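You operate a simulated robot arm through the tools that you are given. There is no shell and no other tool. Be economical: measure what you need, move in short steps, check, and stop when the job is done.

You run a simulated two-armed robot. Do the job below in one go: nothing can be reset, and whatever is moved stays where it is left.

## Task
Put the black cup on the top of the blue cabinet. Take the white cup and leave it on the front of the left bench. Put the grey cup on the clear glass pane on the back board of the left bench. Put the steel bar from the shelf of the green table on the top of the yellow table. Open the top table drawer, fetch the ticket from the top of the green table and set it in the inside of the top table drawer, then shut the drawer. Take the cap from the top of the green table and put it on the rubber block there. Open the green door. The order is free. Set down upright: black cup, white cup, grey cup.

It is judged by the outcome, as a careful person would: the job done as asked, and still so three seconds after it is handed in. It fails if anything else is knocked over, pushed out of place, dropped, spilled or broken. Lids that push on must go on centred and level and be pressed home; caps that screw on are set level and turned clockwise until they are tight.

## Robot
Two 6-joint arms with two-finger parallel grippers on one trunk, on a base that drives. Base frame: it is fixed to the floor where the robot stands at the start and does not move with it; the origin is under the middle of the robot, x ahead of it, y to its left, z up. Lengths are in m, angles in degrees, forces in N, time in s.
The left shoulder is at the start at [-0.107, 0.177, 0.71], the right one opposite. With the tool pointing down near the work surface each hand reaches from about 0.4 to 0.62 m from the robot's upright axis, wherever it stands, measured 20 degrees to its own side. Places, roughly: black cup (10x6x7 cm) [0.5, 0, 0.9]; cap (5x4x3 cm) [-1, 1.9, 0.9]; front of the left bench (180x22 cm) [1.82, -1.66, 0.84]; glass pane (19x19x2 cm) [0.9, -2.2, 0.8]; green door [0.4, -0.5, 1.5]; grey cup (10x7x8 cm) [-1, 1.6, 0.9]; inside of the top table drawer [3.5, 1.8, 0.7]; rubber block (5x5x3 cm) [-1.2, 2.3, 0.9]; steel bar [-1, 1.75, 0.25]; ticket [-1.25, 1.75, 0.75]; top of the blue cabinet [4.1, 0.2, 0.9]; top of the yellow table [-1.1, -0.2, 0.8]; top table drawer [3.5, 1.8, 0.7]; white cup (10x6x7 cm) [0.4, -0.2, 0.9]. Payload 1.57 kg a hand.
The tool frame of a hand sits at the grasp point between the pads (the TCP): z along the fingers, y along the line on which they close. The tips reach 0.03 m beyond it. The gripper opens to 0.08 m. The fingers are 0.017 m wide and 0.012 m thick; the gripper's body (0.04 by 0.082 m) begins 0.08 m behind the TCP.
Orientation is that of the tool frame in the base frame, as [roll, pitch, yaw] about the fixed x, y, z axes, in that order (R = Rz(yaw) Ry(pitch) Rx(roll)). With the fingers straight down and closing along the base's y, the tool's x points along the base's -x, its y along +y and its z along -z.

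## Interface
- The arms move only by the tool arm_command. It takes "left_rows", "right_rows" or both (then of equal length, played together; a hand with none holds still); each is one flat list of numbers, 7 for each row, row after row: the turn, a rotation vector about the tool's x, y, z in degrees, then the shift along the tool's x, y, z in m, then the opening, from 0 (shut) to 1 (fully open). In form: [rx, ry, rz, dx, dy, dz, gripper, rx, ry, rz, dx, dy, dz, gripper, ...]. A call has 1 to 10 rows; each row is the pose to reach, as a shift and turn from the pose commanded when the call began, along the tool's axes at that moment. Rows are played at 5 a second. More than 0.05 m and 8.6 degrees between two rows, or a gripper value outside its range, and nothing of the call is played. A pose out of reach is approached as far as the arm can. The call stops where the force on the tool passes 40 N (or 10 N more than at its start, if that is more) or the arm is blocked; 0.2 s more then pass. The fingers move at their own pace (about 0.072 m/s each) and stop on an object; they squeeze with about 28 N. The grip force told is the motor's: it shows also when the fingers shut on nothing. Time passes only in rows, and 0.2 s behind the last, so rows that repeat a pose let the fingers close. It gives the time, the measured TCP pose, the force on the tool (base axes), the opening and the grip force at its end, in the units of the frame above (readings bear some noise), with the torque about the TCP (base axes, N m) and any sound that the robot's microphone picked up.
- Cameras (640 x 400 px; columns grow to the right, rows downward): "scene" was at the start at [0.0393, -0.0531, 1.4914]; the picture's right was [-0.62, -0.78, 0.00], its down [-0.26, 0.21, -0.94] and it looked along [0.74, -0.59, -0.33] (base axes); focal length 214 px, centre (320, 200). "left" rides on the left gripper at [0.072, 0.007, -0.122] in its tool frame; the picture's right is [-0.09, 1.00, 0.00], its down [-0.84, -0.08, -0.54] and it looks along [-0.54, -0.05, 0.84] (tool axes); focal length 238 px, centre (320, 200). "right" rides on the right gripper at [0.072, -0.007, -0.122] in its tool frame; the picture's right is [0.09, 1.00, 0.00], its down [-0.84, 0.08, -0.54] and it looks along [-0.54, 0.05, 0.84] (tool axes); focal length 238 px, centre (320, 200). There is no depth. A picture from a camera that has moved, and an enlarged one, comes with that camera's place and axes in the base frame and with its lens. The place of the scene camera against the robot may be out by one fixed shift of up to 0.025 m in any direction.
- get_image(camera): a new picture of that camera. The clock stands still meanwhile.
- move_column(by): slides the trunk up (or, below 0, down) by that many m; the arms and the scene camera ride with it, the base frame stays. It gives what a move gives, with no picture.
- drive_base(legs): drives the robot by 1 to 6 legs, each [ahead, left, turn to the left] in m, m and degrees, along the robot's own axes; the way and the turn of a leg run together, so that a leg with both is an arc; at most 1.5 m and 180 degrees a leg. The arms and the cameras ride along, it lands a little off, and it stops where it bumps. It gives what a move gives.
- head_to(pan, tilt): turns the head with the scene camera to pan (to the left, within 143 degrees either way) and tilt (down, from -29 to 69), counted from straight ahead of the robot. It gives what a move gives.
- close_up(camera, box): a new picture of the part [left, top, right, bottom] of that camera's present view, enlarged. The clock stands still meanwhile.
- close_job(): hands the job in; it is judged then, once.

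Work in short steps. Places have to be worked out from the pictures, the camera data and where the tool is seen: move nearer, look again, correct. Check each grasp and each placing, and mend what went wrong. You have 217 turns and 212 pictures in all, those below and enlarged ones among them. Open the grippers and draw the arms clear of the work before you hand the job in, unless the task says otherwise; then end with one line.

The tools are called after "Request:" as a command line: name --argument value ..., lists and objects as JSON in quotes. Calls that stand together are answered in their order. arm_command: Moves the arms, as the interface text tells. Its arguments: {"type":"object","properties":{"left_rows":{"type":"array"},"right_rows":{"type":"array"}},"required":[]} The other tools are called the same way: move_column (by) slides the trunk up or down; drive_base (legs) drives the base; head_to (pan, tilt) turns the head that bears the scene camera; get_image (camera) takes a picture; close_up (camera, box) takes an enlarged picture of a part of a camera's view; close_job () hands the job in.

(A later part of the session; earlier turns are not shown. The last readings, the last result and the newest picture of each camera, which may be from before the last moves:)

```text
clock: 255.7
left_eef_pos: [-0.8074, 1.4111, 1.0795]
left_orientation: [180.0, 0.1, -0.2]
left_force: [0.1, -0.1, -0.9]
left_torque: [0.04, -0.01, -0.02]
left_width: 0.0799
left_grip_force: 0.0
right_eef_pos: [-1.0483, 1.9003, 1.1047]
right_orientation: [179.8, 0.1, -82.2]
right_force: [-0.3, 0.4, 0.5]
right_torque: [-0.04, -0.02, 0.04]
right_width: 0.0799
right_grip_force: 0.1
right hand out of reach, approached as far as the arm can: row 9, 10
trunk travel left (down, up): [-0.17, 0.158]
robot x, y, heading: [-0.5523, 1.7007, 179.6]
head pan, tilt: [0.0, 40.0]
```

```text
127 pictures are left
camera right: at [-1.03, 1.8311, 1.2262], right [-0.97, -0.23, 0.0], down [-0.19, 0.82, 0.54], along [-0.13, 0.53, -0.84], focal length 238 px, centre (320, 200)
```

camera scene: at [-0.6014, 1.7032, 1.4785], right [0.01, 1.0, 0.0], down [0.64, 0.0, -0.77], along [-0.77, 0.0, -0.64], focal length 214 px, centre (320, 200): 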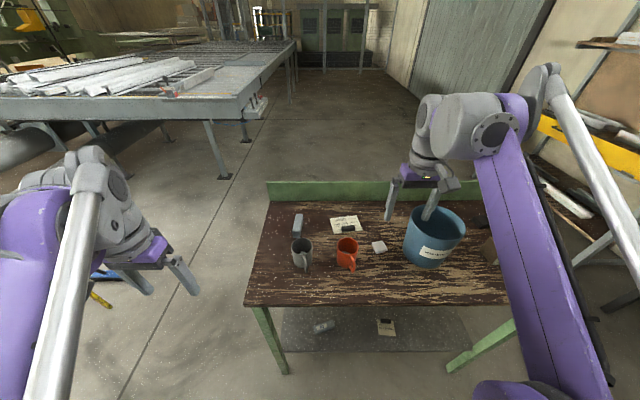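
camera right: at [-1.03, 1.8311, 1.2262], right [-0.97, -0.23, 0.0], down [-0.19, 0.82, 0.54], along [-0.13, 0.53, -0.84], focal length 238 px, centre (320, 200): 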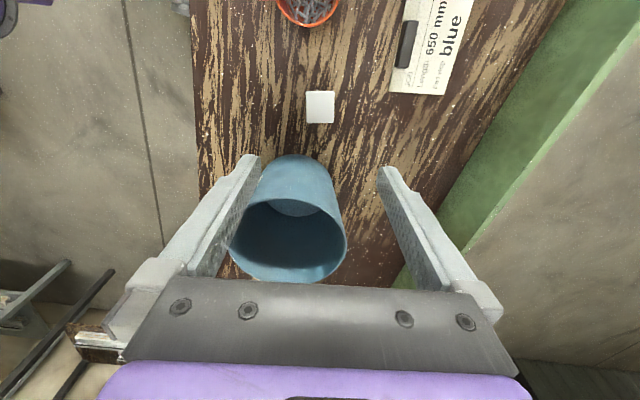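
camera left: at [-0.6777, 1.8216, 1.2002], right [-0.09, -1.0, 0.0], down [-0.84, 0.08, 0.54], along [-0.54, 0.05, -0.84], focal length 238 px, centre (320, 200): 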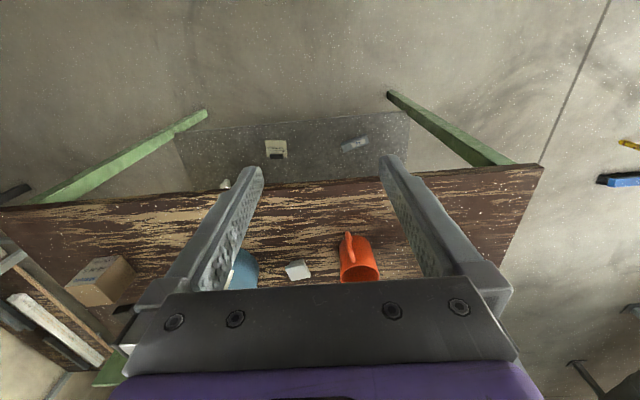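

The arm is near its limit at this height, but the cap is right below at (-1.05,1.907). I drive 3 cm closer, finish the turn and come down part way.

Request:
drive_base --legs '[[0.03, 0, 0]]'

Request:
arm_command --right_rows '[0, 0, 3, 0, 0, 0.04, 1, 0, 0, 6, 0, 0, 0.08, 1, 0, 0, 8, 0, 0, 0.12, 1, 0, 0, 8, 0, 0, 0.15, 1]'

Request:
get_image --camera "right"

Request:
close_up --camera "scene" --box '[240, 120, 500, 290]'

```text
clock: 256.5
left_eef_pos: [-0.8375, 1.4112, 1.0799]
left_orientation: [-180.0, 0.1, -0.3]
left_force: [0.6, 0.1, 0.7]
left_torque: [0.05, -0.04, 0.01]
left_width: 0.0799
left_grip_force: 0.1
right_eef_pos: [-1.078, 1.9017, 1.1053]
right_orientation: [179.7, 0.1, -82.1]
right_force: [-0.2, -0.6, 0.0]
right_torque: [0.03, -0.02, 0.03]
right_width: 0.0799
right_grip_force: 0.1
trunk travel left (down, up): [-0.17, 0.158]
robot x, y, heading: [-0.5764, 1.7005, 179.5]
head pan, tilt: [0.0, 40.0]
```

```text
clock: 257.5
left_eef_pos: [-0.837, 1.4116, 1.0801]
left_orientation: [-179.9, 0.1, -0.3]
left_force: [-0.2, -0.1, 0.2]
left_torque: [-0.01, -0.04, 0.02]
left_width: 0.0801
left_grip_force: 0.1
right_eef_pos: [-1.0789, 1.9006, 0.9547]
right_orientation: [179.8, 0.1, -90.1]
right_force: [0.6, 0.2, -0.2]
right_torque: [-0.01, -0.03, 0.0]
right_width: 0.0801
right_grip_force: 0.1
trunk travel left (down, up): [-0.17, 0.158]
robot x, y, heading: [-0.5825, 1.6992, 179.6]
head pan, tilt: [0.0, 40.0]
```

```text
126 pictures are left
camera right: at [-1.0707, 1.8292, 1.0746], right [-1.0, -0.09, 0.0], down [-0.07, 0.84, 0.54], along [-0.05, 0.54, -0.84], focal length 238 px, centre (320, 200)
```

right: 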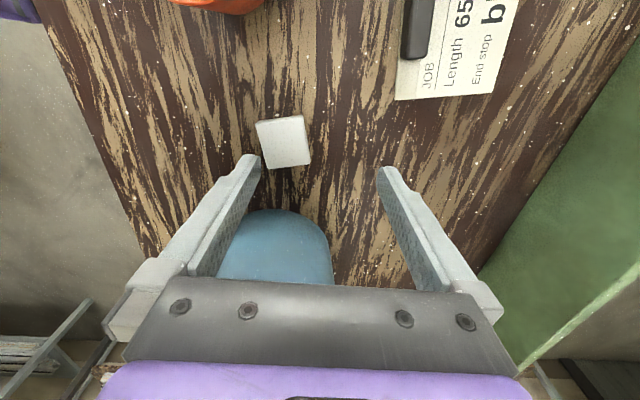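

```text
2.35 times, centred on (370, 205) of scene
camera zoom: at [-0.6299, 1.7034, 1.4785], right [0.01, 1.0, 0.0], down [0.64, 0.0, -0.77], along [-0.77, 0.0, -0.64], focal length 505 px, centre (202, 188)
```

zoom: 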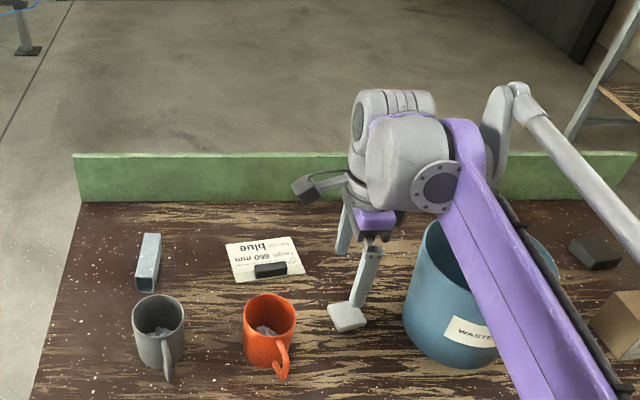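

The cap (about 4.5 cm, turned ~13°) is at (-1.045,1.906). I shift over it, align, and come down to just above it.

Request:
arm_command --right_rows '[0, 0, -7, -0.003, -0.017, 0, 1, 0, 0, -13, -0.0055, -0.034, 0, 1, 0, 0, -13, -0.0055, -0.034, 0.03, 1, 0, 0, -13, -0.0055, -0.034, 0.06, 1]'

Request:
get_image --camera "right"

```text
clock: 258.5
left_eef_pos: [-0.8374, 1.4103, 1.0803]
left_orientation: [-179.9, 0.1, -0.3]
left_force: [0.5, -0.1, 0.0]
left_torque: [0.0, 0.02, 0.0]
left_width: 0.08
left_grip_force: 0.1
right_eef_pos: [-1.0435, 1.905, 0.8933]
right_orientation: [179.7, 0.2, -77.0]
right_force: [-0.1, 0.7, 0.0]
right_torque: [-0.02, -0.02, -0.05]
right_width: 0.08
right_grip_force: 0.1
trunk travel left (down, up): [-0.17, 0.158]
robot x, y, heading: [-0.5799, 1.7002, 179.6]
head pan, tilt: [0.0, 40.0]
```

```text
124 pictures are left
camera right: at [-1.0191, 1.8368, 1.0149], right [-0.95, -0.31, 0.0], down [-0.26, 0.8, 0.54], along [-0.17, 0.52, -0.84], focal length 238 px, centre (320, 200)
```

right: 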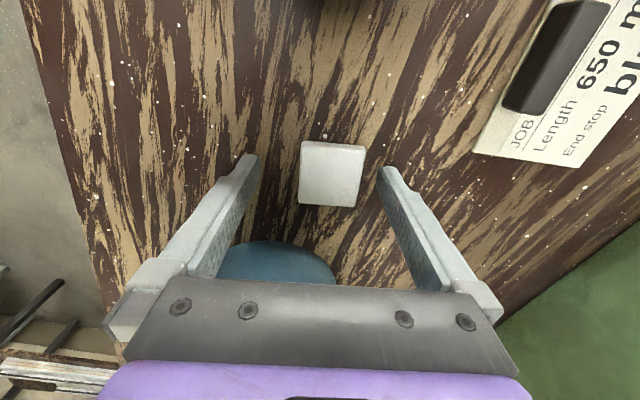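

Triangulation puts the cap's top at z≈0.878. I center, drop 8 mm and close.

Request:
arm_command --right_rows '[0, 0, 0, 0.004, 0.0045, 0, 1, 0, 0, 0, 0.004, 0.0045, 0.006, 1, 0, 0, 0, 0.004, 0.0045, 0.01, 1, 0, 0, 0, 0.004, 0.0045, 0.01, 0, 0, 0, 0, 0.004, 0.0045, 0.01, 0, 0, 0, 0, 0.004, 0.0045, 0.01, 0]'

Request:
get_image --camera "right"

```text
clock: 259.2
left_eef_pos: [-0.8363, 1.4112, 1.0813]
left_orientation: [-179.9, 0.2, -0.4]
left_force: [-0.4, 0.3, 1.0]
left_torque: [-0.02, -0.01, 0.01]
left_width: 0.0803
left_grip_force: 0.0
right_eef_pos: [-1.0473, 1.9003, 0.8897]
right_orientation: [180.0, 0.3, -77.1]
right_force: [-1.9, -1.5, 24.3]
right_torque: [0.04, -1.03, -0.12]
right_width: 0.0788
right_grip_force: 0.1
trunk travel left (down, up): [-0.17, 0.158]
robot x, y, heading: [-0.578, 1.6983, 179.7]
head pan, tilt: [0.0, 40.0]
stopped in row 3 (right hand): the force on the tool passed its limit at 49 N (the readings are from after the stop); the commanded pose is now the measured one
```

```text
123 pictures are left
camera right: at [-1.0233, 1.8329, 1.0108], right [-0.95, -0.31, 0.0], down [-0.26, 0.8, 0.55], along [-0.17, 0.52, -0.84], focal length 238 px, centre (320, 200)
```

right: 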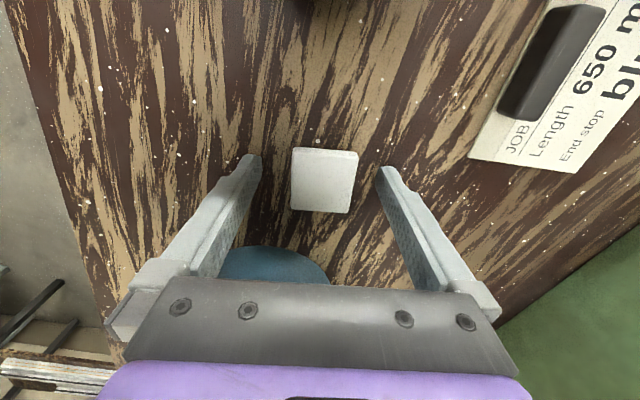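

The finger tips touched the table (table top z≈0.859). I raise 2 mm and close.

Request:
arm_command --right_rows '[0, 0, 0, 0, 0, -0.003, 1, 0, 0, 0, 0, 0, -0.003, 0, 0, 0, 0, 0, 0, -0.003, 0, 0, 0, 0, 0, 0, -0.003, 0, 0, 0, 0, 0, 0, -0.003, 0]'

Request:
get_image --camera "right"

```text
clock: 260.4
left_eef_pos: [-0.8362, 1.4113, 1.0806]
left_orientation: [180.0, 0.1, -0.2]
left_force: [0.1, -0.3, 0.2]
left_torque: [0.0, -0.01, 0.02]
left_width: 0.0798
left_grip_force: 0.1
right_eef_pos: [-1.0477, 1.9005, 0.8924]
right_orientation: [179.9, 0.2, -77.2]
right_force: [-0.1, -0.3, -0.1]
right_torque: [-0.03, -0.01, 0.0]
right_width: 0.0372
right_grip_force: 28.3
trunk travel left (down, up): [-0.17, 0.158]
robot x, y, heading: [-0.5811, 1.6953, 179.7]
head pan, tilt: [0.0, 40.0]
```

```text
122 pictures are left
camera right: at [-1.0232, 1.8332, 1.0125], right [-0.95, -0.31, 0.0], down [-0.26, 0.8, 0.55], along [-0.17, 0.52, -0.84], focal length 238 px, centre (320, 200)
```

right: 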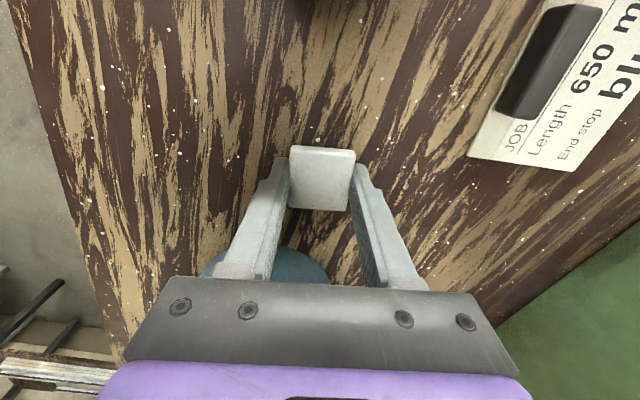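

The cap is held (3.7 cm). I lift with the column, back off, strafe to the block and look.

Request:
move_column --by 0.15

Request:
drive_base --legs '[[-0.3, 0, 0.4], [0, -0.44, 0], [0.2, 0, 0]]'

Request:
get_image --camera "scene"

Request:
get_image --camera "right"

```text
clock: 262.2
left_eef_pos: [-0.8351, 1.4116, 1.2297]
left_orientation: [-180.0, 0.0, -0.3]
left_force: [0.2, -0.2, 0.3]
left_torque: [0.02, 0.0, -0.02]
left_width: 0.0799
left_grip_force: 0.1
right_eef_pos: [-1.0466, 1.9017, 1.0422]
right_orientation: [179.9, 0.3, -77.1]
right_force: [-0.1, 0.4, 0.1]
right_torque: [-0.02, -0.01, -0.02]
right_width: 0.037
right_grip_force: 27.9
trunk travel left (down, up): [-0.32, 0.008]
robot x, y, heading: [-0.5801, 1.7005, 180.0]
head pan, tilt: [0.0, 40.0]
```

```text
clock: 269.5
left_eef_pos: [-0.7319, 1.8545, 1.2296]
left_orientation: [179.9, 0.0, -0.3]
left_force: [0.4, 0.2, -0.6]
left_torque: [0.01, -0.02, 0.0]
left_width: 0.0798
left_grip_force: 0.0
right_eef_pos: [-0.9419, 2.347, 1.0418]
right_orientation: [180.0, 0.2, -77.2]
right_force: [-0.6, 0.2, -0.1]
right_torque: [-0.02, -0.04, 0.0]
right_width: 0.0373
right_grip_force: 27.8
trunk travel left (down, up): [-0.32, 0.008]
robot x, y, heading: [-0.476, 2.1397, 179.5]
head pan, tilt: [0.0, 40.0]
```

```text
121 pictures are left
camera scene: at [-0.5167, 2.1483, 1.6321], right [0.01, 1.0, 0.0], down [0.64, 0.0, -0.77], along [-0.77, 0.01, -0.64], focal length 214 px, centre (320, 200)
```

scene: 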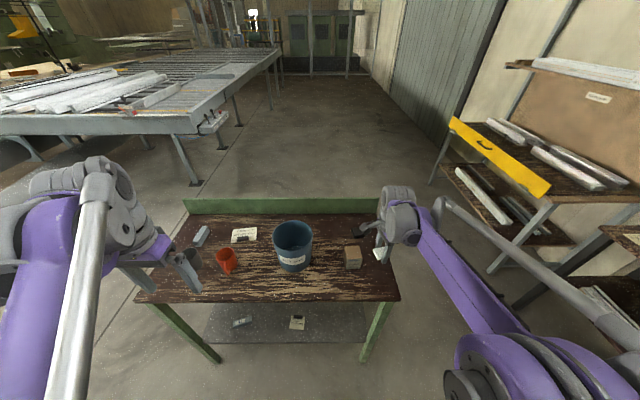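

```text
120 pictures are left
camera right: at [-0.9179, 2.2789, 1.162], right [-0.95, -0.31, 0.0], down [-0.26, 0.8, 0.55], along [-0.17, 0.52, -0.84], focal length 238 px, centre (320, 200)
```

right: 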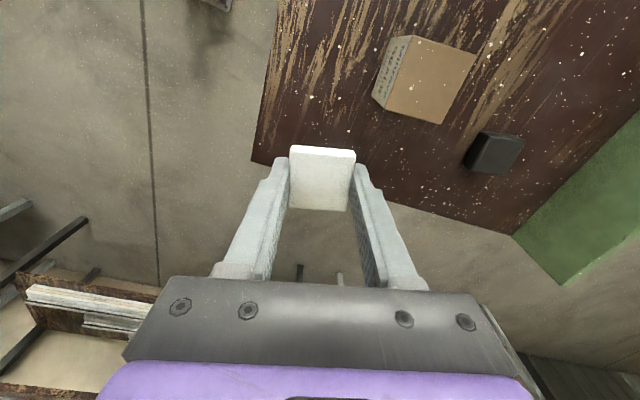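

The block is at about (-1.151,2.319), behind the cardboard box. I drive 0.11 m forward and take the rest with the arm, staying above the box.

Request:
drive_base --legs '[[0.11, 0, 0]]'

Request:
get_image --camera "right"

```text
clock: 270.6
left_eef_pos: [-0.8405, 1.8572, 1.2297]
left_orientation: [-179.9, 0.1, -0.4]
left_force: [0.0, -0.6, 0.1]
left_torque: [-0.07, 0.02, -0.02]
left_width: 0.0799
left_grip_force: 0.1
right_eef_pos: [-1.0504, 2.348, 1.0408]
right_orientation: [179.8, 0.2, -77.2]
right_force: [0.2, 0.0, 0.7]
right_torque: [-0.01, -0.02, 0.04]
right_width: 0.0377
right_grip_force: 28.3
trunk travel left (down, up): [-0.32, 0.008]
robot x, y, heading: [-0.5788, 2.1447, 179.4]
head pan, tilt: [0.0, 40.0]
```

```text
119 pictures are left
camera right: at [-1.0263, 2.2803, 1.162], right [-0.95, -0.31, 0.0], down [-0.26, 0.8, 0.55], along [-0.17, 0.52, -0.84], focal length 238 px, centre (320, 200)
```

right: 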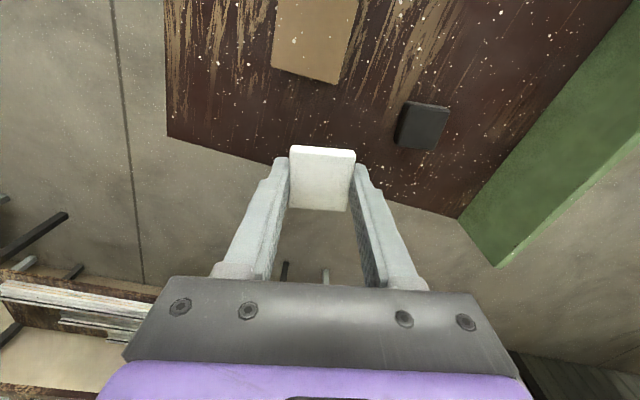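

I move over the block at height, then check.

Request:
arm_command --right_rows '[0, 0, 0, 0.001, 0.04, 0, 0, 0, 0, 0, 0.002, 0.08, 0, 0, 0, 0, 0, 0.0033, 0.1188, 0, 0, 0, 0, 0, 0.0033, 0.1188, 0.04, 0]'

Request:
get_image --camera "right"

Request:
close_up --camera "scene" --box '[260, 180, 460, 320]'

```text
clock: 271.6
left_eef_pos: [-0.8407, 1.8581, 1.2289]
left_orientation: [-179.9, 0.1, -0.4]
left_force: [-1.1, 0.5, 0.1]
left_torque: [-0.01, 0.04, -0.03]
left_width: 0.08
left_grip_force: 0.1
right_eef_pos: [-1.1665, 2.32, 1.0021]
right_orientation: [180.0, 0.1, -77.3]
right_force: [-0.7, -1.1, 0.1]
right_torque: [-0.03, 0.02, 0.0]
right_width: 0.0373
right_grip_force: 28.1
trunk travel left (down, up): [-0.32, 0.008]
robot x, y, heading: [-0.5839, 2.1436, 179.5]
head pan, tilt: [0.0, 40.0]
```

```text
118 pictures are left
camera right: at [-1.1422, 2.2524, 1.1231], right [-0.95, -0.31, 0.0], down [-0.26, 0.8, 0.55], along [-0.17, 0.52, -0.84], focal length 238 px, centre (320, 200)
```

right: 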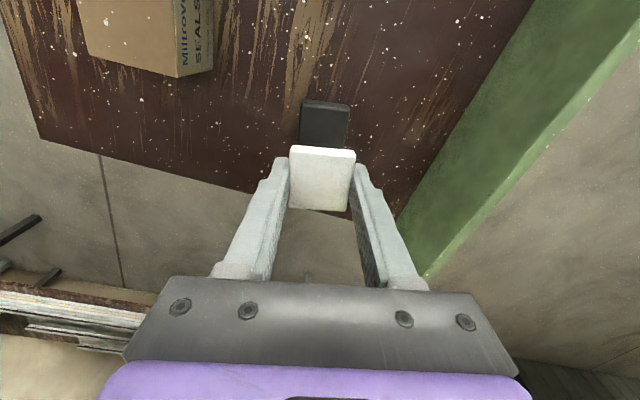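

```text
2.86 times, centred on (360, 250) of scene
camera zoom: at [-0.6259, 2.1496, 1.6322], right [0.01, 1.0, 0.0], down [0.64, -0.01, -0.77], along [-0.77, 0.01, -0.64], focal length 613 px, centre (206, 57)
```

zoom: 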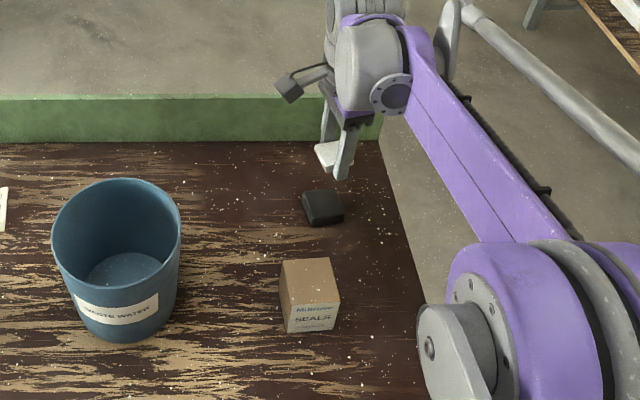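

Block center is (-1.167,2.315); the cap is nearly right over it. I correct 5 mm and lower towards it.

Request:
arm_command --right_rows '[0, 0, 0, 0.005, 0.001, 0.03, 0, 0, 0, 0, 0.005, 0.001, 0.06, 0, 0, 0, 0, 0.005, 0.001, 0.07, 0]'

Request:
get_image --camera "right"

Request:
close_up --camera "scene" --box '[310, 190, 410, 260]'

```text
clock: 272.4
left_eef_pos: [-0.8415, 1.8582, 1.2298]
left_orientation: [-179.9, 0.1, -0.5]
left_force: [-0.9, -0.3, -0.2]
left_torque: [-0.02, 0.0, -0.01]
left_width: 0.0799
left_grip_force: 0.0
right_eef_pos: [-1.1657, 2.3148, 0.932]
right_orientation: [179.9, 0.2, -77.2]
right_force: [0.8, -0.8, -0.3]
right_torque: [0.01, 0.0, -0.01]
right_width: 0.0375
right_grip_force: 27.6
trunk travel left (down, up): [-0.32, 0.008]
robot x, y, heading: [-0.584, 2.142, 179.7]
head pan, tilt: [0.0, 40.0]
```

```text
116 pictures are left
camera right: at [-1.1426, 2.247, 1.0521], right [-0.95, -0.31, 0.0], down [-0.26, 0.8, 0.55], along [-0.17, 0.52, -0.84], focal length 238 px, centre (320, 200)
```

right: 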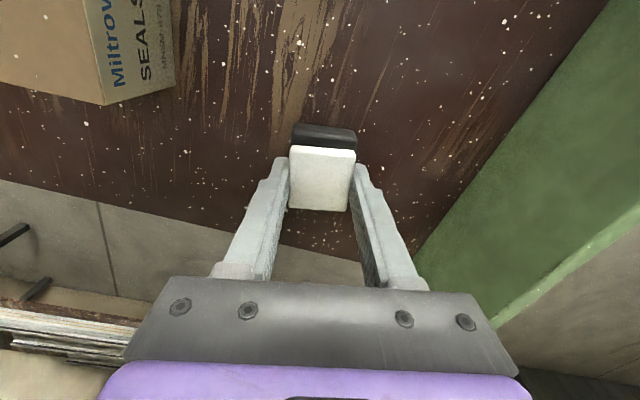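

```text
5.71 times, centred on (360, 225) of scene
camera zoom: at [-0.6263, 2.1491, 1.6323], right [0.01, 1.0, 0.0], down [0.64, -0.01, -0.77], along [-0.77, 0.01, -0.64], focal length 1226 px, centre (91, 57)
```

zoom: 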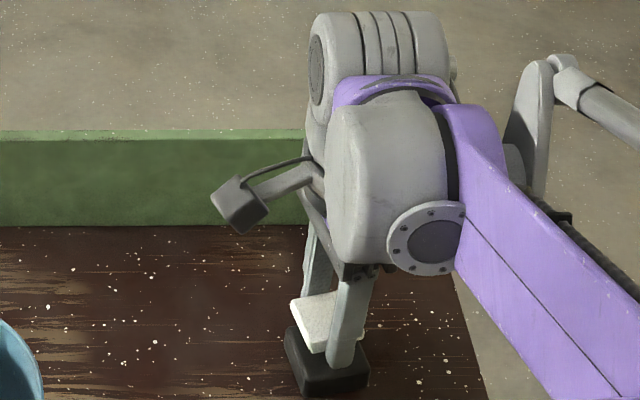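

Aligned within a few mm. I lower until contact.

Request:
arm_command --right_rows '[0, 0, 0, 0.002, 0, 0.003, 0, 0, 0, 0, 0.002, 0, 0.006, 0, 0, 0, 0, 0.002, 0, 0.009, 0, 0, 0, 0, 0.002, 0, 0.011, 0]'

```text
clock: 273.4
left_eef_pos: [-0.8414, 1.8568, 1.2306]
left_orientation: [180.0, 0.1, -0.4]
left_force: [-0.2, 0.8, -0.1]
left_torque: [-0.02, 0.01, 0.03]
left_width: 0.0797
left_grip_force: 0.2
right_eef_pos: [-1.1656, 2.3132, 0.921]
right_orientation: [179.9, 0.2, -77.3]
right_force: [0.0, 0.5, 0.2]
right_torque: [-0.02, 0.01, 0.01]
right_width: 0.0376
right_grip_force: 28.5
trunk travel left (down, up): [-0.32, 0.008]
robot x, y, heading: [-0.5843, 2.1458, 179.3]
head pan, tilt: [0.0, 40.0]
```

Request:
arm_command --right_rows '[0, 0, 0, 0, 0, 0.002, 0, 0, 0, 0, 0, 0, 0.004, 0, 0, 0, 0, 0, 0, 0.006, 0, 0, 0, 0, 0, 0, 0.008, 0]'

Request:
get_image --camera "right"

```text
clock: 274.4
left_eef_pos: [-0.8388, 1.8585, 1.2305]
left_orientation: [180.0, 0.2, -0.3]
left_force: [-1.1, -0.2, 0.5]
left_torque: [0.0, 0.0, 0.02]
left_width: 0.0799
left_grip_force: 0.0
right_eef_pos: [-1.1656, 2.3119, 0.9156]
right_orientation: [179.8, 0.3, -77.3]
right_force: [-0.3, 0.3, 14.6]
right_torque: [-0.01, -0.03, -0.01]
right_width: 0.0373
right_grip_force: 28.1
trunk travel left (down, up): [-0.32, 0.008]
robot x, y, heading: [-0.586, 2.1417, 179.4]
head pan, tilt: [0.0, 40.0]
```

```text
114 pictures are left
camera right: at [-1.1416, 2.244, 1.0354], right [-0.95, -0.31, 0.0], down [-0.26, 0.8, 0.55], along [-0.17, 0.52, -0.84], focal length 238 px, centre (320, 200)
```

right: 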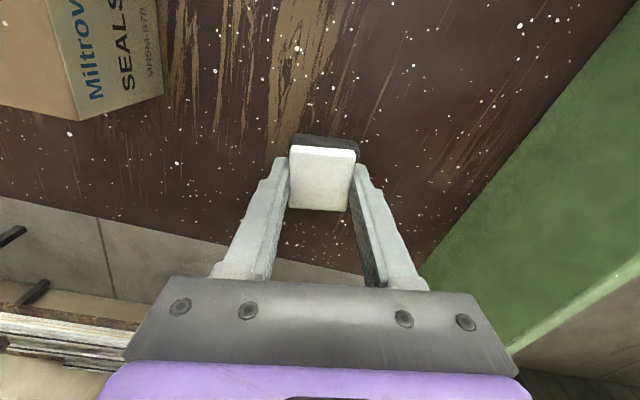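

Contact on the block (15 N). I open partly, lift straight up and look.

Request:
arm_command --right_rows '[0, 0, 0, 0, 0, -0.001, 0, 0, 0, 0, 0, 0, -0.001, 0.7, 0, 0, 0, 0, 0, -0.001, 0.7, 0, 0, 0, 0, 0, -0.03, 0.7, 0, 0, 0, 0, 0, -0.06, 0.7, 0, 0, 0, 0, 0, -0.09, 0.7]'

Request:
get_image --camera "right"

```text
clock: 275.9
left_eef_pos: [-0.8409, 1.8577, 1.2305]
left_orientation: [180.0, 0.0, -0.4]
left_force: [0.5, 0.5, -0.2]
left_torque: [-0.01, 0.03, -0.01]
left_width: 0.0799
left_grip_force: 0.0
right_eef_pos: [-1.1654, 2.3117, 1.0024]
right_orientation: [179.9, 0.2, -77.2]
right_force: [0.7, -0.7, 0.0]
right_torque: [-0.06, 0.0, -0.01]
right_width: 0.0562
right_grip_force: 0.0
trunk travel left (down, up): [-0.32, 0.008]
robot x, y, heading: [-0.5836, 2.1404, 179.9]
head pan, tilt: [0.0, 40.0]
```

```text
113 pictures are left
camera right: at [-1.1412, 2.2435, 1.1235], right [-0.95, -0.31, 0.0], down [-0.26, 0.8, 0.55], along [-0.17, 0.52, -0.84], focal length 238 px, centre (320, 200)
```

right: 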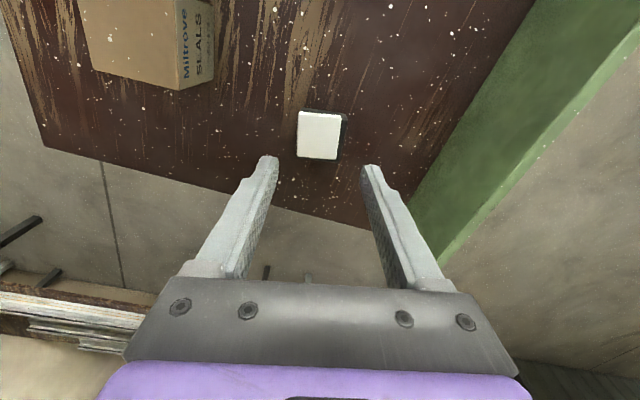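

The cap rests level on the rubber block. Next the steel bar on the low shelf: I'll use the left hand, tool down, turned 90° to close along x. I back off and enlarge the view of the bar.

Request:
drive_base --legs '[[-0.28, 0.2, 0]]'

Request:
head_to --pan 0 --tilt 50

Request:
close_up --camera "scene" --box '[200, 120, 440, 270]'

```text
clock: 278.2
left_eef_pos: [-0.5623, 1.6566, 1.2305]
left_orientation: [-180.0, 0.2, -0.3]
left_force: [-0.5, -0.6, 0.2]
left_torque: [-0.03, 0.0, -0.01]
left_width: 0.08
left_grip_force: 0.0
right_eef_pos: [-0.8867, 2.1102, 1.0025]
right_orientation: [179.9, 0.3, -77.1]
right_force: [-0.3, -1.3, -0.6]
right_torque: [0.01, -0.02, -0.02]
right_width: 0.0562
right_grip_force: 0.2
trunk travel left (down, up): [-0.32, 0.008]
robot x, y, heading: [-0.3049, 1.9459, 179.5]
head pan, tilt: [0.0, 40.0]
```

```text
clock: 278.9
left_eef_pos: [-0.5615, 1.6558, 1.2306]
left_orientation: [180.0, 0.1, -0.4]
left_force: [-0.4, 0.0, 0.1]
left_torque: [0.02, -0.01, 0.01]
left_width: 0.0801
left_grip_force: 0.0
right_eef_pos: [-0.8863, 2.1101, 1.0024]
right_orientation: [179.9, 0.2, -77.2]
right_force: [-0.5, -0.9, 0.4]
right_torque: [0.0, 0.0, -0.02]
right_width: 0.056
right_grip_force: 0.0
trunk travel left (down, up): [-0.32, 0.008]
robot x, y, heading: [-0.3049, 1.9423, 179.5]
head pan, tilt: [0.0, 50.0]
```

```text
2.67 times, centred on (320, 195) of scene
camera zoom: at [-0.3391, 1.9483, 1.6182], right [0.01, 1.0, 0.0], down [0.77, 0.0, -0.64], along [-0.64, 0.0, -0.77], focal length 572 px, centre (320, 213)
```

zoom: 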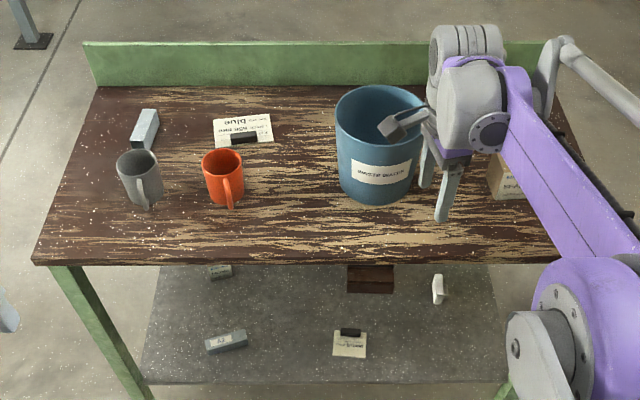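

Bar center ≈(-1.028,1.707), long axis ~18° off y. I turn the left gripper +72° about its axis, and retract the right hand from the bucket.

Request:
arm_command --left_rows '[0, 0, 8, -0.01, 0, 0, 1, 0, 0, 16, -0.02, 0, 0, 1, 0, 0, 24, -0.03, 0, 0, 1, 0, 0, 32, -0.04, 0, 0, 1, 0, 0, 40, -0.05, 0, 0, 1, 0, 0, 48, -0.06, 0, 0, 1, 0, 0, 56, -0.07, 0, 0, 1, 0, 0, 64, -0.08, 0, 0, 1, 0, 0, 72, -0.09, 0, 0, 1]' --right_rows '[0, 0, -8, 0.004, -0.016, -0.01, 1, 0, 0, -16, 0.008, -0.032, -0.02, 1, 0, 0, -24, 0.012, -0.048, -0.03, 1, 0, 0, -32, 0.016, -0.064, -0.04, 1, 0, 0, -40, 0.02, -0.08, -0.05, 1, 0, 0, -48, 0.024, -0.096, -0.06, 1, 0, 0, -56, 0.028, -0.11, -0.07, 1, 0, 0, -64, 0.03, -0.12, -0.08, 1, 0, 0, -72, 0.032, -0.13, -0.09, 1]'

Request:
move_column --by -0.31

Request:
get_image --camera "scene"

```text
clock: 280.9
left_eef_pos: [-0.65, 1.6559, 1.2308]
left_orientation: [179.9, 0.1, -72.4]
left_force: [-0.1, -0.2, 0.4]
left_torque: [0.01, 0.0, 0.02]
left_width: 0.0802
left_grip_force: 0.0
right_eef_pos: [-0.7536, 2.1081, 1.0914]
right_orientation: [-179.8, 0.2, -4.9]
right_force: [0.5, -0.6, -0.2]
right_torque: [-0.01, -0.01, 0.02]
right_width: 0.08
right_grip_force: 0.1
trunk travel left (down, up): [-0.32, 0.008]
robot x, y, heading: [-0.3064, 1.9449, 179.6]
head pan, tilt: [0.0, 50.0]
```

```text
clock: 284.0
left_eef_pos: [-0.6517, 1.6575, 0.92]
left_orientation: [179.9, 0.0, -72.3]
left_force: [-0.5, 0.1, 0.1]
left_torque: [-0.02, 0.01, 0.01]
left_width: 0.0801
left_grip_force: 0.0
right_eef_pos: [-0.7517, 2.1078, 0.7827]
right_orientation: [-179.8, 0.2, -5.1]
right_force: [-0.8, -0.1, -0.2]
right_torque: [0.0, -0.02, -0.01]
right_width: 0.08
right_grip_force: 0.0
trunk travel left (down, up): [-0.01, 0.318]
robot x, y, heading: [-0.305, 1.9433, 179.4]
head pan, tilt: [0.0, 50.0]
```

```text
111 pictures are left
camera scene: at [-0.3911, 1.9488, 1.2985], right [0.01, 1.0, 0.0], down [0.77, 0.0, -0.64], along [-0.64, 0.0, -0.77], focal length 214 px, centre (320, 200)
```

scene: 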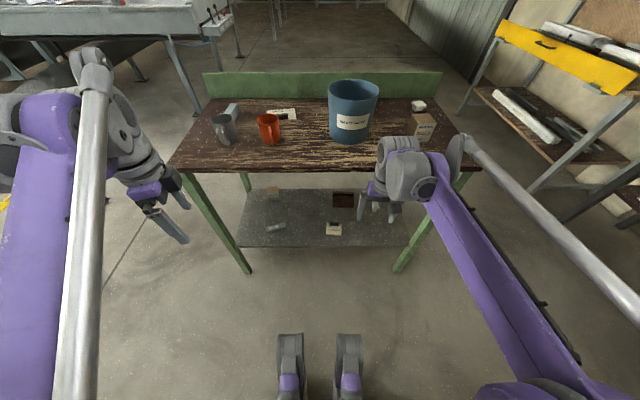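

Left hand goes down in front of the table; the right hand rises clear of the tabletop.

Request:
arm_command --left_rows '[0, 0, 0, -0.007, 0.006, 0.047, 1, 0, 0, 0, -0.0135, 0.0125, 0.094, 1, 0, 0, 0, -0.02, 0.0186, 0.141, 1, 0, 0, 0, -0.027, 0.025, 0.188, 1, 0, 0, 0, -0.034, 0.031, 0.235, 1, 0, 0, 0, -0.04, 0.037, 0.282, 1, 0, 0, 0, -0.047, 0.043, 0.329, 1, 0, 0, 0, -0.054, 0.05, 0.376, 1, 0, 0, 0, -0.061, 0.056, 0.423, 1, 0, 0, 0, -0.0675, 0.062, 0.47, 1]' --right_rows '[0, 0, 0, 0.01, 0, -0.035, 1, 0, 0, 0, 0.02, 0, -0.07, 1, 0, 0, 0, 0.03, 0, -0.105, 1, 0, 0, 0, 0.04, 0, -0.14, 1, 0, 0, 0, 0.05, 0, -0.175, 1, 0, 0, 0, 0.06, 0, -0.21, 1, 0, 0, 0, 0.07, 0, -0.245, 1, 0, 0, 0, 0.08, 0, -0.28, 1, 0, 0, 0, 0.09, 0, -0.3, 1, 0, 0, 0, 0.1, 0, -0.32, 1]'

Request:
get_image --camera "left"

Request:
get_image --camera "scene"

```text
clock: 286.2
left_eef_pos: [-0.7325, 1.7037, 0.4482]
left_orientation: [180.0, 0.0, -72.2]
left_force: [0.2, 0.4, 1.4]
left_torque: [-0.01, 0.03, 0.02]
left_width: 0.0799
left_grip_force: 0.1
right_eef_pos: [-0.6413, 2.097, 1.0484]
right_orientation: [-179.8, 0.3, -5.2]
right_force: [-0.7, -0.5, -0.4]
right_torque: [0.03, 0.05, 0.02]
right_width: 0.08
right_grip_force: 0.1
right hand out of reach, approached as far as the arm can: row 8, 9, 10
trunk travel left (down, up): [-0.01, 0.318]
robot x, y, heading: [-0.3057, 1.9395, 179.6]
head pan, tilt: [0.0, 50.0]
```

```text
110 pictures are left
camera left: at [-0.7167, 1.6338, 0.5721], right [-0.98, -0.22, 0.0], down [-0.18, 0.82, 0.54], along [-0.12, 0.53, -0.84], focal length 238 px, centre (320, 200)
```

left: 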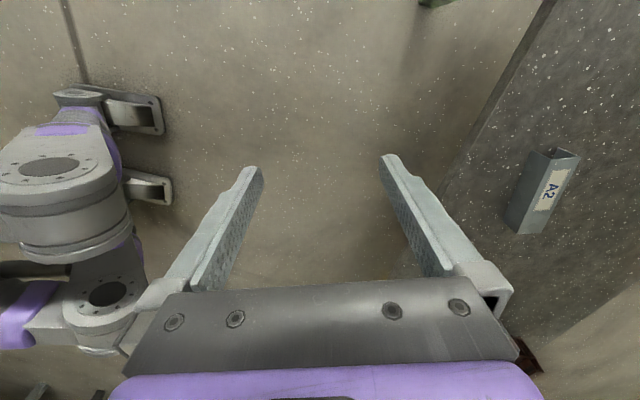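

```text
109 pictures are left
camera scene: at [-0.3914, 1.9486, 1.2985], right [0.01, 1.0, 0.0], down [0.77, 0.0, -0.64], along [-0.64, 0.0, -0.77], focal length 214 px, centre (320, 200)
```

scene: 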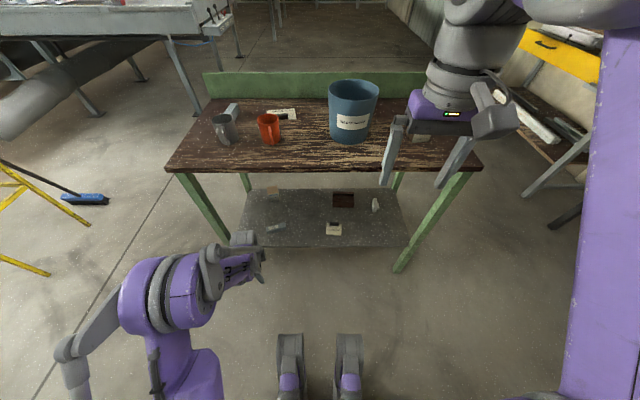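

Space is fine; the bar reads near (-1.05,1.72). I lower the left hand 8 cm, move the right hand away from the bucket, and drive in under the tabletop.

Request:
arm_command --left_rows '[0, 0, 0, 0, 0, 0.04, 1, 0, 0, 0, 0, 0, 0.08, 1, 0, 0, 0, 0, 0, 0.08, 1]' --right_rows '[0, 0, 0, 0, -0.04, 0, 1, 0, 0, 0, 0, -0.08, 0, 1, 0, 0, 0, 0, -0.11, 0, 1]'

Request:
drive_base --legs '[[0.2, 0, 0.4]]'

Request:
get_image --camera "left"

Request:
get_image --camera "scene"

```text
clock: 287.0
left_eef_pos: [-0.7298, 1.7043, 0.3686]
left_orientation: [179.9, 0.0, -72.2]
left_force: [0.2, 0.1, -0.7]
left_torque: [0.01, 0.0, 0.01]
left_width: 0.0795
left_grip_force: 0.0
right_eef_pos: [-0.6301, 2.2081, 1.0507]
right_orientation: [-180.0, 0.3, -5.0]
right_force: [0.7, 0.3, 0.1]
right_torque: [-0.01, -0.01, -0.01]
right_width: 0.08
right_grip_force: 0.0
trunk travel left (down, up): [-0.01, 0.318]
robot x, y, heading: [-0.3018, 1.942, 179.8]
head pan, tilt: [0.0, 50.0]
```

```text
clock: 288.6
left_eef_pos: [-0.9331, 1.7024, 0.3693]
left_orientation: [179.9, 0.0, -72.1]
left_force: [0.0, -0.1, 0.4]
left_torque: [0.02, -0.02, -0.01]
left_width: 0.0798
left_grip_force: 0.1
right_eef_pos: [-0.8354, 2.2072, 1.0507]
right_orientation: [-179.8, 0.1, -4.9]
right_force: [0.2, 0.5, -0.4]
right_torque: [-0.02, -0.01, 0.0]
right_width: 0.0803
right_grip_force: 0.0
trunk travel left (down, up): [-0.01, 0.318]
robot x, y, heading: [-0.5093, 1.943, 179.8]
head pan, tilt: [0.0, 50.0]
```

```text
108 pictures are left
camera left: at [-0.9166, 1.6322, 0.4914], right [-0.98, -0.22, 0.0], down [-0.18, 0.82, 0.54], along [-0.12, 0.53, -0.84], focal length 238 px, centre (320, 200)
```

left: 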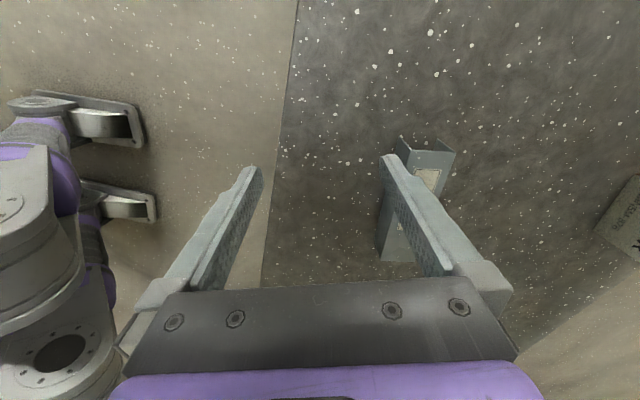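

```text
107 pictures are left
camera scene: at [-0.5954, 1.949, 1.2985], right [0.0, 1.0, 0.0], down [0.77, 0.0, -0.64], along [-0.64, 0.0, -0.77], focal length 214 px, centre (320, 200)
```

scene: 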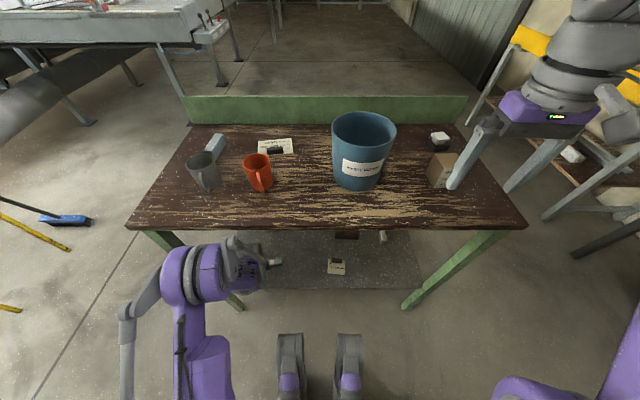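

Triangulated: bar center about (-1.054,1.745), top z≈0.28. I drive 9 cm further and align above it.

Request:
drive_base --legs '[[0.09, 0, 0]]'

Request:
arm_command --left_rows '[0, 0, 0, -0.025, 0.008, 0, 1, 0, 0, 0, -0.05, 0.0164, 0.01, 1, 0, 0, 0, -0.05, 0.0164, 0.02, 1]'

Request:
get_image --camera "left"

```text
clock: 289.6
left_eef_pos: [-0.9671, 1.7028, 0.3697]
left_orientation: [179.4, 0.2, -71.6]
left_force: [0.0, -0.4, 0.0]
left_torque: [-0.01, 0.0, 0.01]
left_width: 0.0799
left_grip_force: 0.0
right_eef_pos: [-0.8802, 2.2042, 1.054]
right_orientation: [180.0, 0.7, -4.1]
right_force: [0.2, 0.3, 0.4]
right_torque: [-0.02, -0.01, 0.01]
right_width: 0.0799
right_grip_force: 0.0
trunk travel left (down, up): [-0.01, 0.318]
robot x, y, heading: [-0.555, 1.9451, -179.5]
head pan, tilt: [0.0, 50.0]
stopped in leg 1: the robot was blocked; the commanded pose is now the measured one
```

```text
clock: 290.4
left_eef_pos: [-0.9913, 1.7318, 0.3599]
left_orientation: [178.7, 0.8, -70.6]
left_force: [0.4, 0.7, 0.3]
left_torque: [-0.01, 0.03, -0.01]
left_width: 0.0798
left_grip_force: 0.1
right_eef_pos: [-0.8647, 2.1935, 1.0616]
right_orientation: [-179.5, 1.7, -3.8]
right_force: [0.3, 0.1, -0.1]
right_torque: [0.02, 0.0, 0.0]
right_width: 0.08
right_grip_force: 0.0
trunk travel left (down, up): [-0.01, 0.318]
robot x, y, heading: [-0.5583, 1.9433, -178.9]
head pan, tilt: [0.0, 50.0]
```

```text
106 pictures are left
camera left: at [-0.9708, 1.6617, 0.4809], right [-0.97, -0.24, 0.03], down [-0.19, 0.81, 0.55], along [-0.16, 0.53, -0.83], focal length 238 px, centre (320, 200)
```

left: 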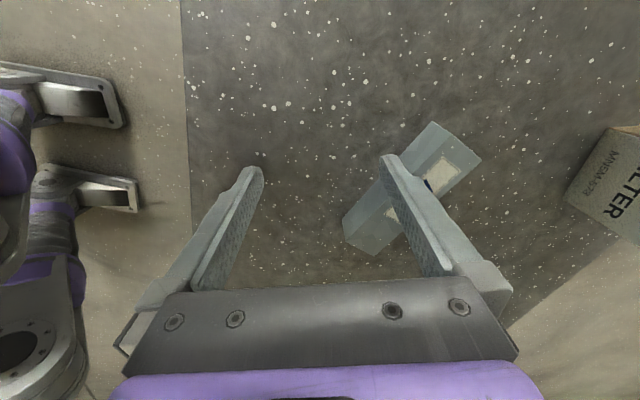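

The base was blocked and the bar has turned in view. I check the scene for what touches.

Request:
get_image --camera "scene"

Request:
get_image --camera "right"

```text
105 pictures are left
camera scene: at [-0.6137, 1.9386, 1.3005], right [-0.02, 1.0, 0.01], down [0.75, 0.02, -0.66], along [-0.66, 0.0, -0.75], focal length 214 px, centre (320, 200)
```

scene: 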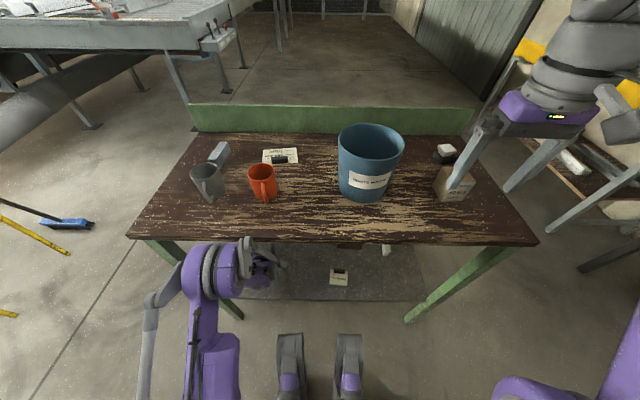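

```text
104 pictures are left
camera right: at [-0.7878, 2.1946, 1.1804], right [0.03, -1.0, -0.01], down [-0.82, -0.03, 0.57], along [-0.57, -0.01, -0.82], focal length 238 px, centre (320, 200)
```

right: 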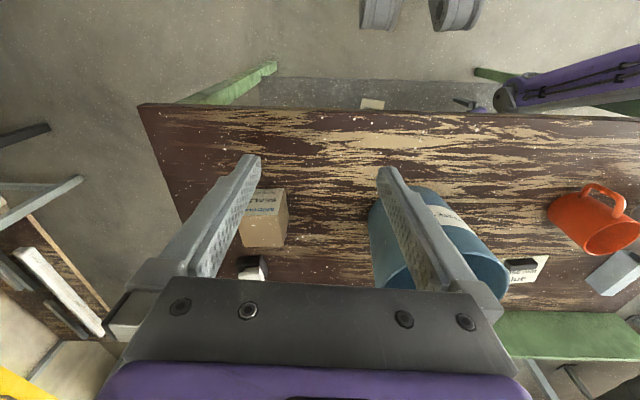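

The robot is slightly tilted: the left elbow presses at the table's front edge. I back off 10 cm and re-check.

Request:
drive_base --legs '[[-0.1, 0, 0]]'

Request:
get_image --camera "left"

Request:
get_image --camera "scene"

```text
clock: 291.3
left_eef_pos: [-0.9847, 1.7417, 0.3499]
left_orientation: [-180.0, -0.3, -71.5]
left_force: [1.2, 0.1, 1.5]
left_torque: [0.0, 0.07, 0.0]
left_width: 0.0798
left_grip_force: 0.1
right_eef_pos: [-0.8685, 2.2049, 1.053]
right_orientation: [-179.9, 0.4, -4.0]
right_force: [0.3, 0.3, -0.8]
right_torque: [-0.03, 0.0, -0.01]
right_width: 0.0799
right_grip_force: 0.2
trunk travel left (down, up): [-0.01, 0.318]
robot x, y, heading: [-0.5432, 1.9443, -179.2]
head pan, tilt: [0.0, 50.0]
stopped in leg 1: the force on the tool passed its limit at 229 N (the readings are from after the stop); the commanded pose is now the measured one
```

```text
103 pictures are left
camera left: at [-0.9675, 1.6725, 0.4732], right [-0.97, -0.23, 0.0], down [-0.19, 0.82, 0.54], along [-0.12, 0.52, -0.84], focal length 238 px, centre (320, 200)
```

left: 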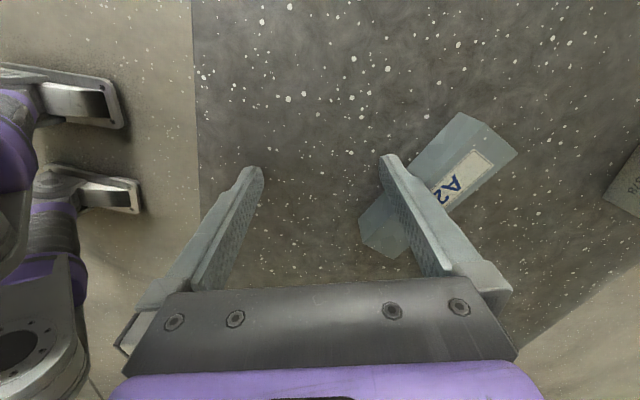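

```text
102 pictures are left
camera scene: at [-0.6231, 1.9504, 1.2988], right [-0.01, 1.0, 0.0], down [0.76, 0.01, -0.65], along [-0.65, -0.01, -0.76], focal length 214 px, centre (320, 200)
```

scene: 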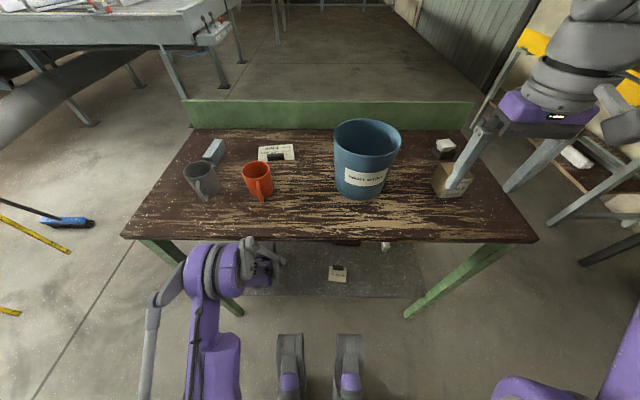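

Request:
drive_base --legs '[[-0.05, 0, -0.5]]'

Request:
close_up --camera "scene" --box '[110, 200, 310, 400]'

```text
clock: 292.0
left_eef_pos: [-0.984, 1.7408, 0.3505]
left_orientation: [-180.0, -0.3, -71.6]
left_force: [1.1, 0.6, 8.6]
left_torque: [-0.03, 0.36, 0.0]
left_width: 0.0783
left_grip_force: 0.1
right_eef_pos: [-0.8692, 2.2032, 1.052]
right_orientation: [-179.8, 0.3, -4.0]
right_force: [-0.7, 0.3, -0.4]
right_torque: [0.02, -0.01, 0.0]
right_width: 0.08
right_grip_force: 0.2
trunk travel left (down, up): [-0.01, 0.318]
robot x, y, heading: [-0.54, 1.9488, -179.4]
head pan, tilt: [0.0, 50.0]
stopped in leg 1: the force on the tool passed its limit at 67 N (the readings are from after the stop); the commanded pose is now the measured one
```

```text
2.00 times, centred on (210, 300) of scene
camera zoom: at [-0.6245, 1.9501, 1.2985], right [-0.01, 1.0, 0.0], down [0.77, 0.01, -0.64], along [-0.64, -0.01, -0.77], focal length 429 px, centre (540, 0)
```

zoom: 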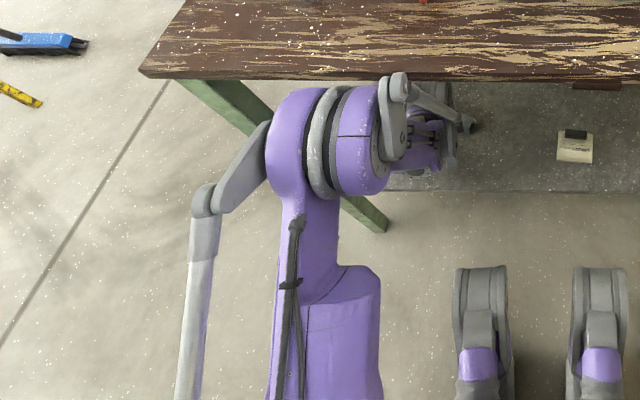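

The finger is standing on the bar (its top is at z≈0.32). I raise the left hand 5 cm before backing off.

Request:
arm_command --left_rows '[0, 0, 0, 0, 0, -0.02, 1, 0, 0, 0, 0, 0, -0.04, 1, 0, 0, 0, 0, 0, -0.05, 1]'

Request:
drive_base --legs '[[-0.06, 0, 0]]'

Request:
get_image --camera "left"

```text
clock: 292.8
left_eef_pos: [-0.9825, 1.7423, 0.4005]
left_orientation: [179.9, -0.3, -71.4]
left_force: [0.3, -0.1, -0.2]
left_torque: [-0.01, 0.01, -0.02]
left_width: 0.0801
left_grip_force: 0.2
right_eef_pos: [-0.8674, 2.2019, 1.0507]
right_orientation: [-179.9, 0.2, -4.1]
right_force: [-0.5, 0.0, -0.1]
right_torque: [0.03, -0.03, 0.0]
right_width: 0.0798
right_grip_force: 0.1
trunk travel left (down, up): [-0.01, 0.318]
robot x, y, heading: [-0.5379, 1.9488, -179.7]
head pan, tilt: [0.0, 50.0]
```

```text
clock: 293.7
left_eef_pos: [-0.9242, 1.7442, 0.4012]
left_orientation: [-179.8, -0.2, -71.6]
left_force: [-0.3, 0.0, 0.2]
left_torque: [-0.02, 0.02, 0.02]
left_width: 0.0799
left_grip_force: 0.0
right_eef_pos: [-0.8085, 2.2038, 1.0508]
right_orientation: [-179.9, 0.2, -4.1]
right_force: [0.0, 1.1, 0.1]
right_torque: [0.0, 0.03, -0.02]
right_width: 0.08
right_grip_force: 0.1
trunk travel left (down, up): [-0.01, 0.318]
robot x, y, heading: [-0.4808, 1.9447, -179.3]
head pan, tilt: [0.0, 50.0]
```

```text
100 pictures are left
camera left: at [-0.9084, 1.674, 0.5243], right [-0.97, -0.23, 0.0], down [-0.19, 0.82, 0.54], along [-0.12, 0.52, -0.84], focal length 238 px, centre (320, 200)
```

left: 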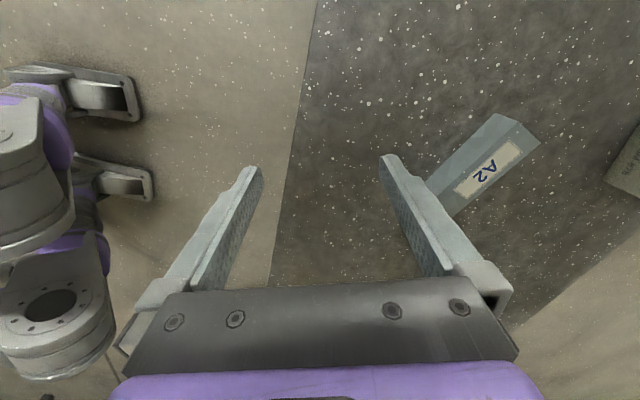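

The bar is at about (-1.08,1.735), top z≈0.317, now lying nearly along y. I extend the arm (lower elbow) rather than the base, at safe height, turning +26°.

Request:
arm_command --left_rows '[0, 0, 6.5, -0.01, 0.0375, 0, 1, 0, 0, 13, -0.02, 0.075, 0, 1, 0, 0, 19.5, -0.03, 0.1125, 0, 1, 0, 0, 26, -0.0405, 0.15, 0, 1]'

Request:
get_image --camera "left"

Request:
get_image --camera "scene"

```text
clock: 294.7
left_eef_pos: [-1.0806, 1.7341, 0.4004]
left_orientation: [-179.8, -0.2, -97.6]
left_force: [-0.4, 0.5, 0.2]
left_torque: [0.02, 0.03, -0.01]
left_width: 0.0801
left_grip_force: 0.1
right_eef_pos: [-0.8092, 2.2038, 1.0508]
right_orientation: [-179.9, 0.2, -4.1]
right_force: [0.7, -0.2, 1.1]
right_torque: [-0.01, -0.01, -0.02]
right_width: 0.08
right_grip_force: 0.2
trunk travel left (down, up): [-0.01, 0.318]
robot x, y, heading: [-0.4802, 1.9451, -179.4]
head pan, tilt: [0.0, 50.0]
```

```text
99 pictures are left
camera left: at [-1.0973, 1.6643, 0.5238], right [-0.97, 0.22, 0.0], down [0.19, 0.82, 0.54], along [0.12, 0.52, -0.84], focal length 238 px, centre (320, 200)
```

left: 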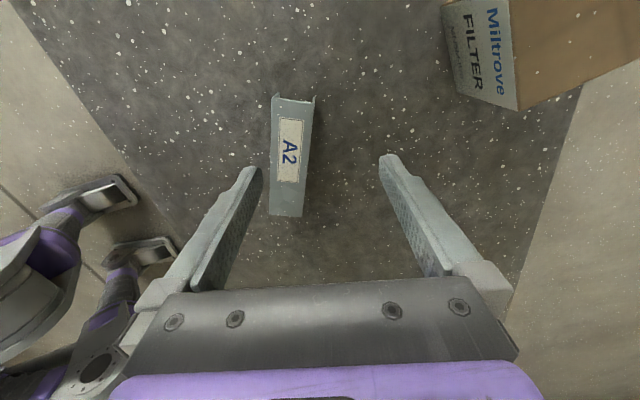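

```text
98 pictures are left
camera scene: at [-0.566, 1.9505, 1.2985], right [-0.01, 1.0, 0.0], down [0.77, 0.01, -0.64], along [-0.64, -0.01, -0.77], focal length 214 px, centre (320, 200)
```

scene: 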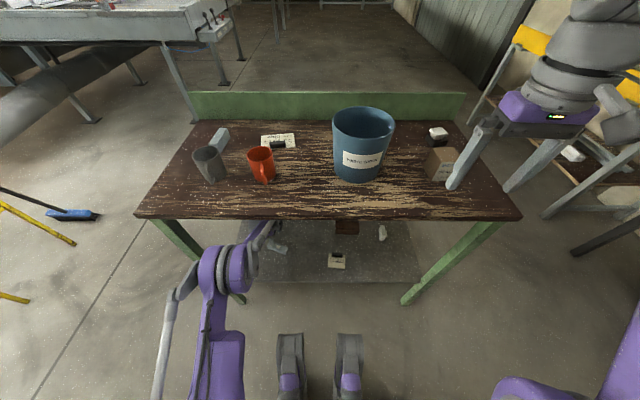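

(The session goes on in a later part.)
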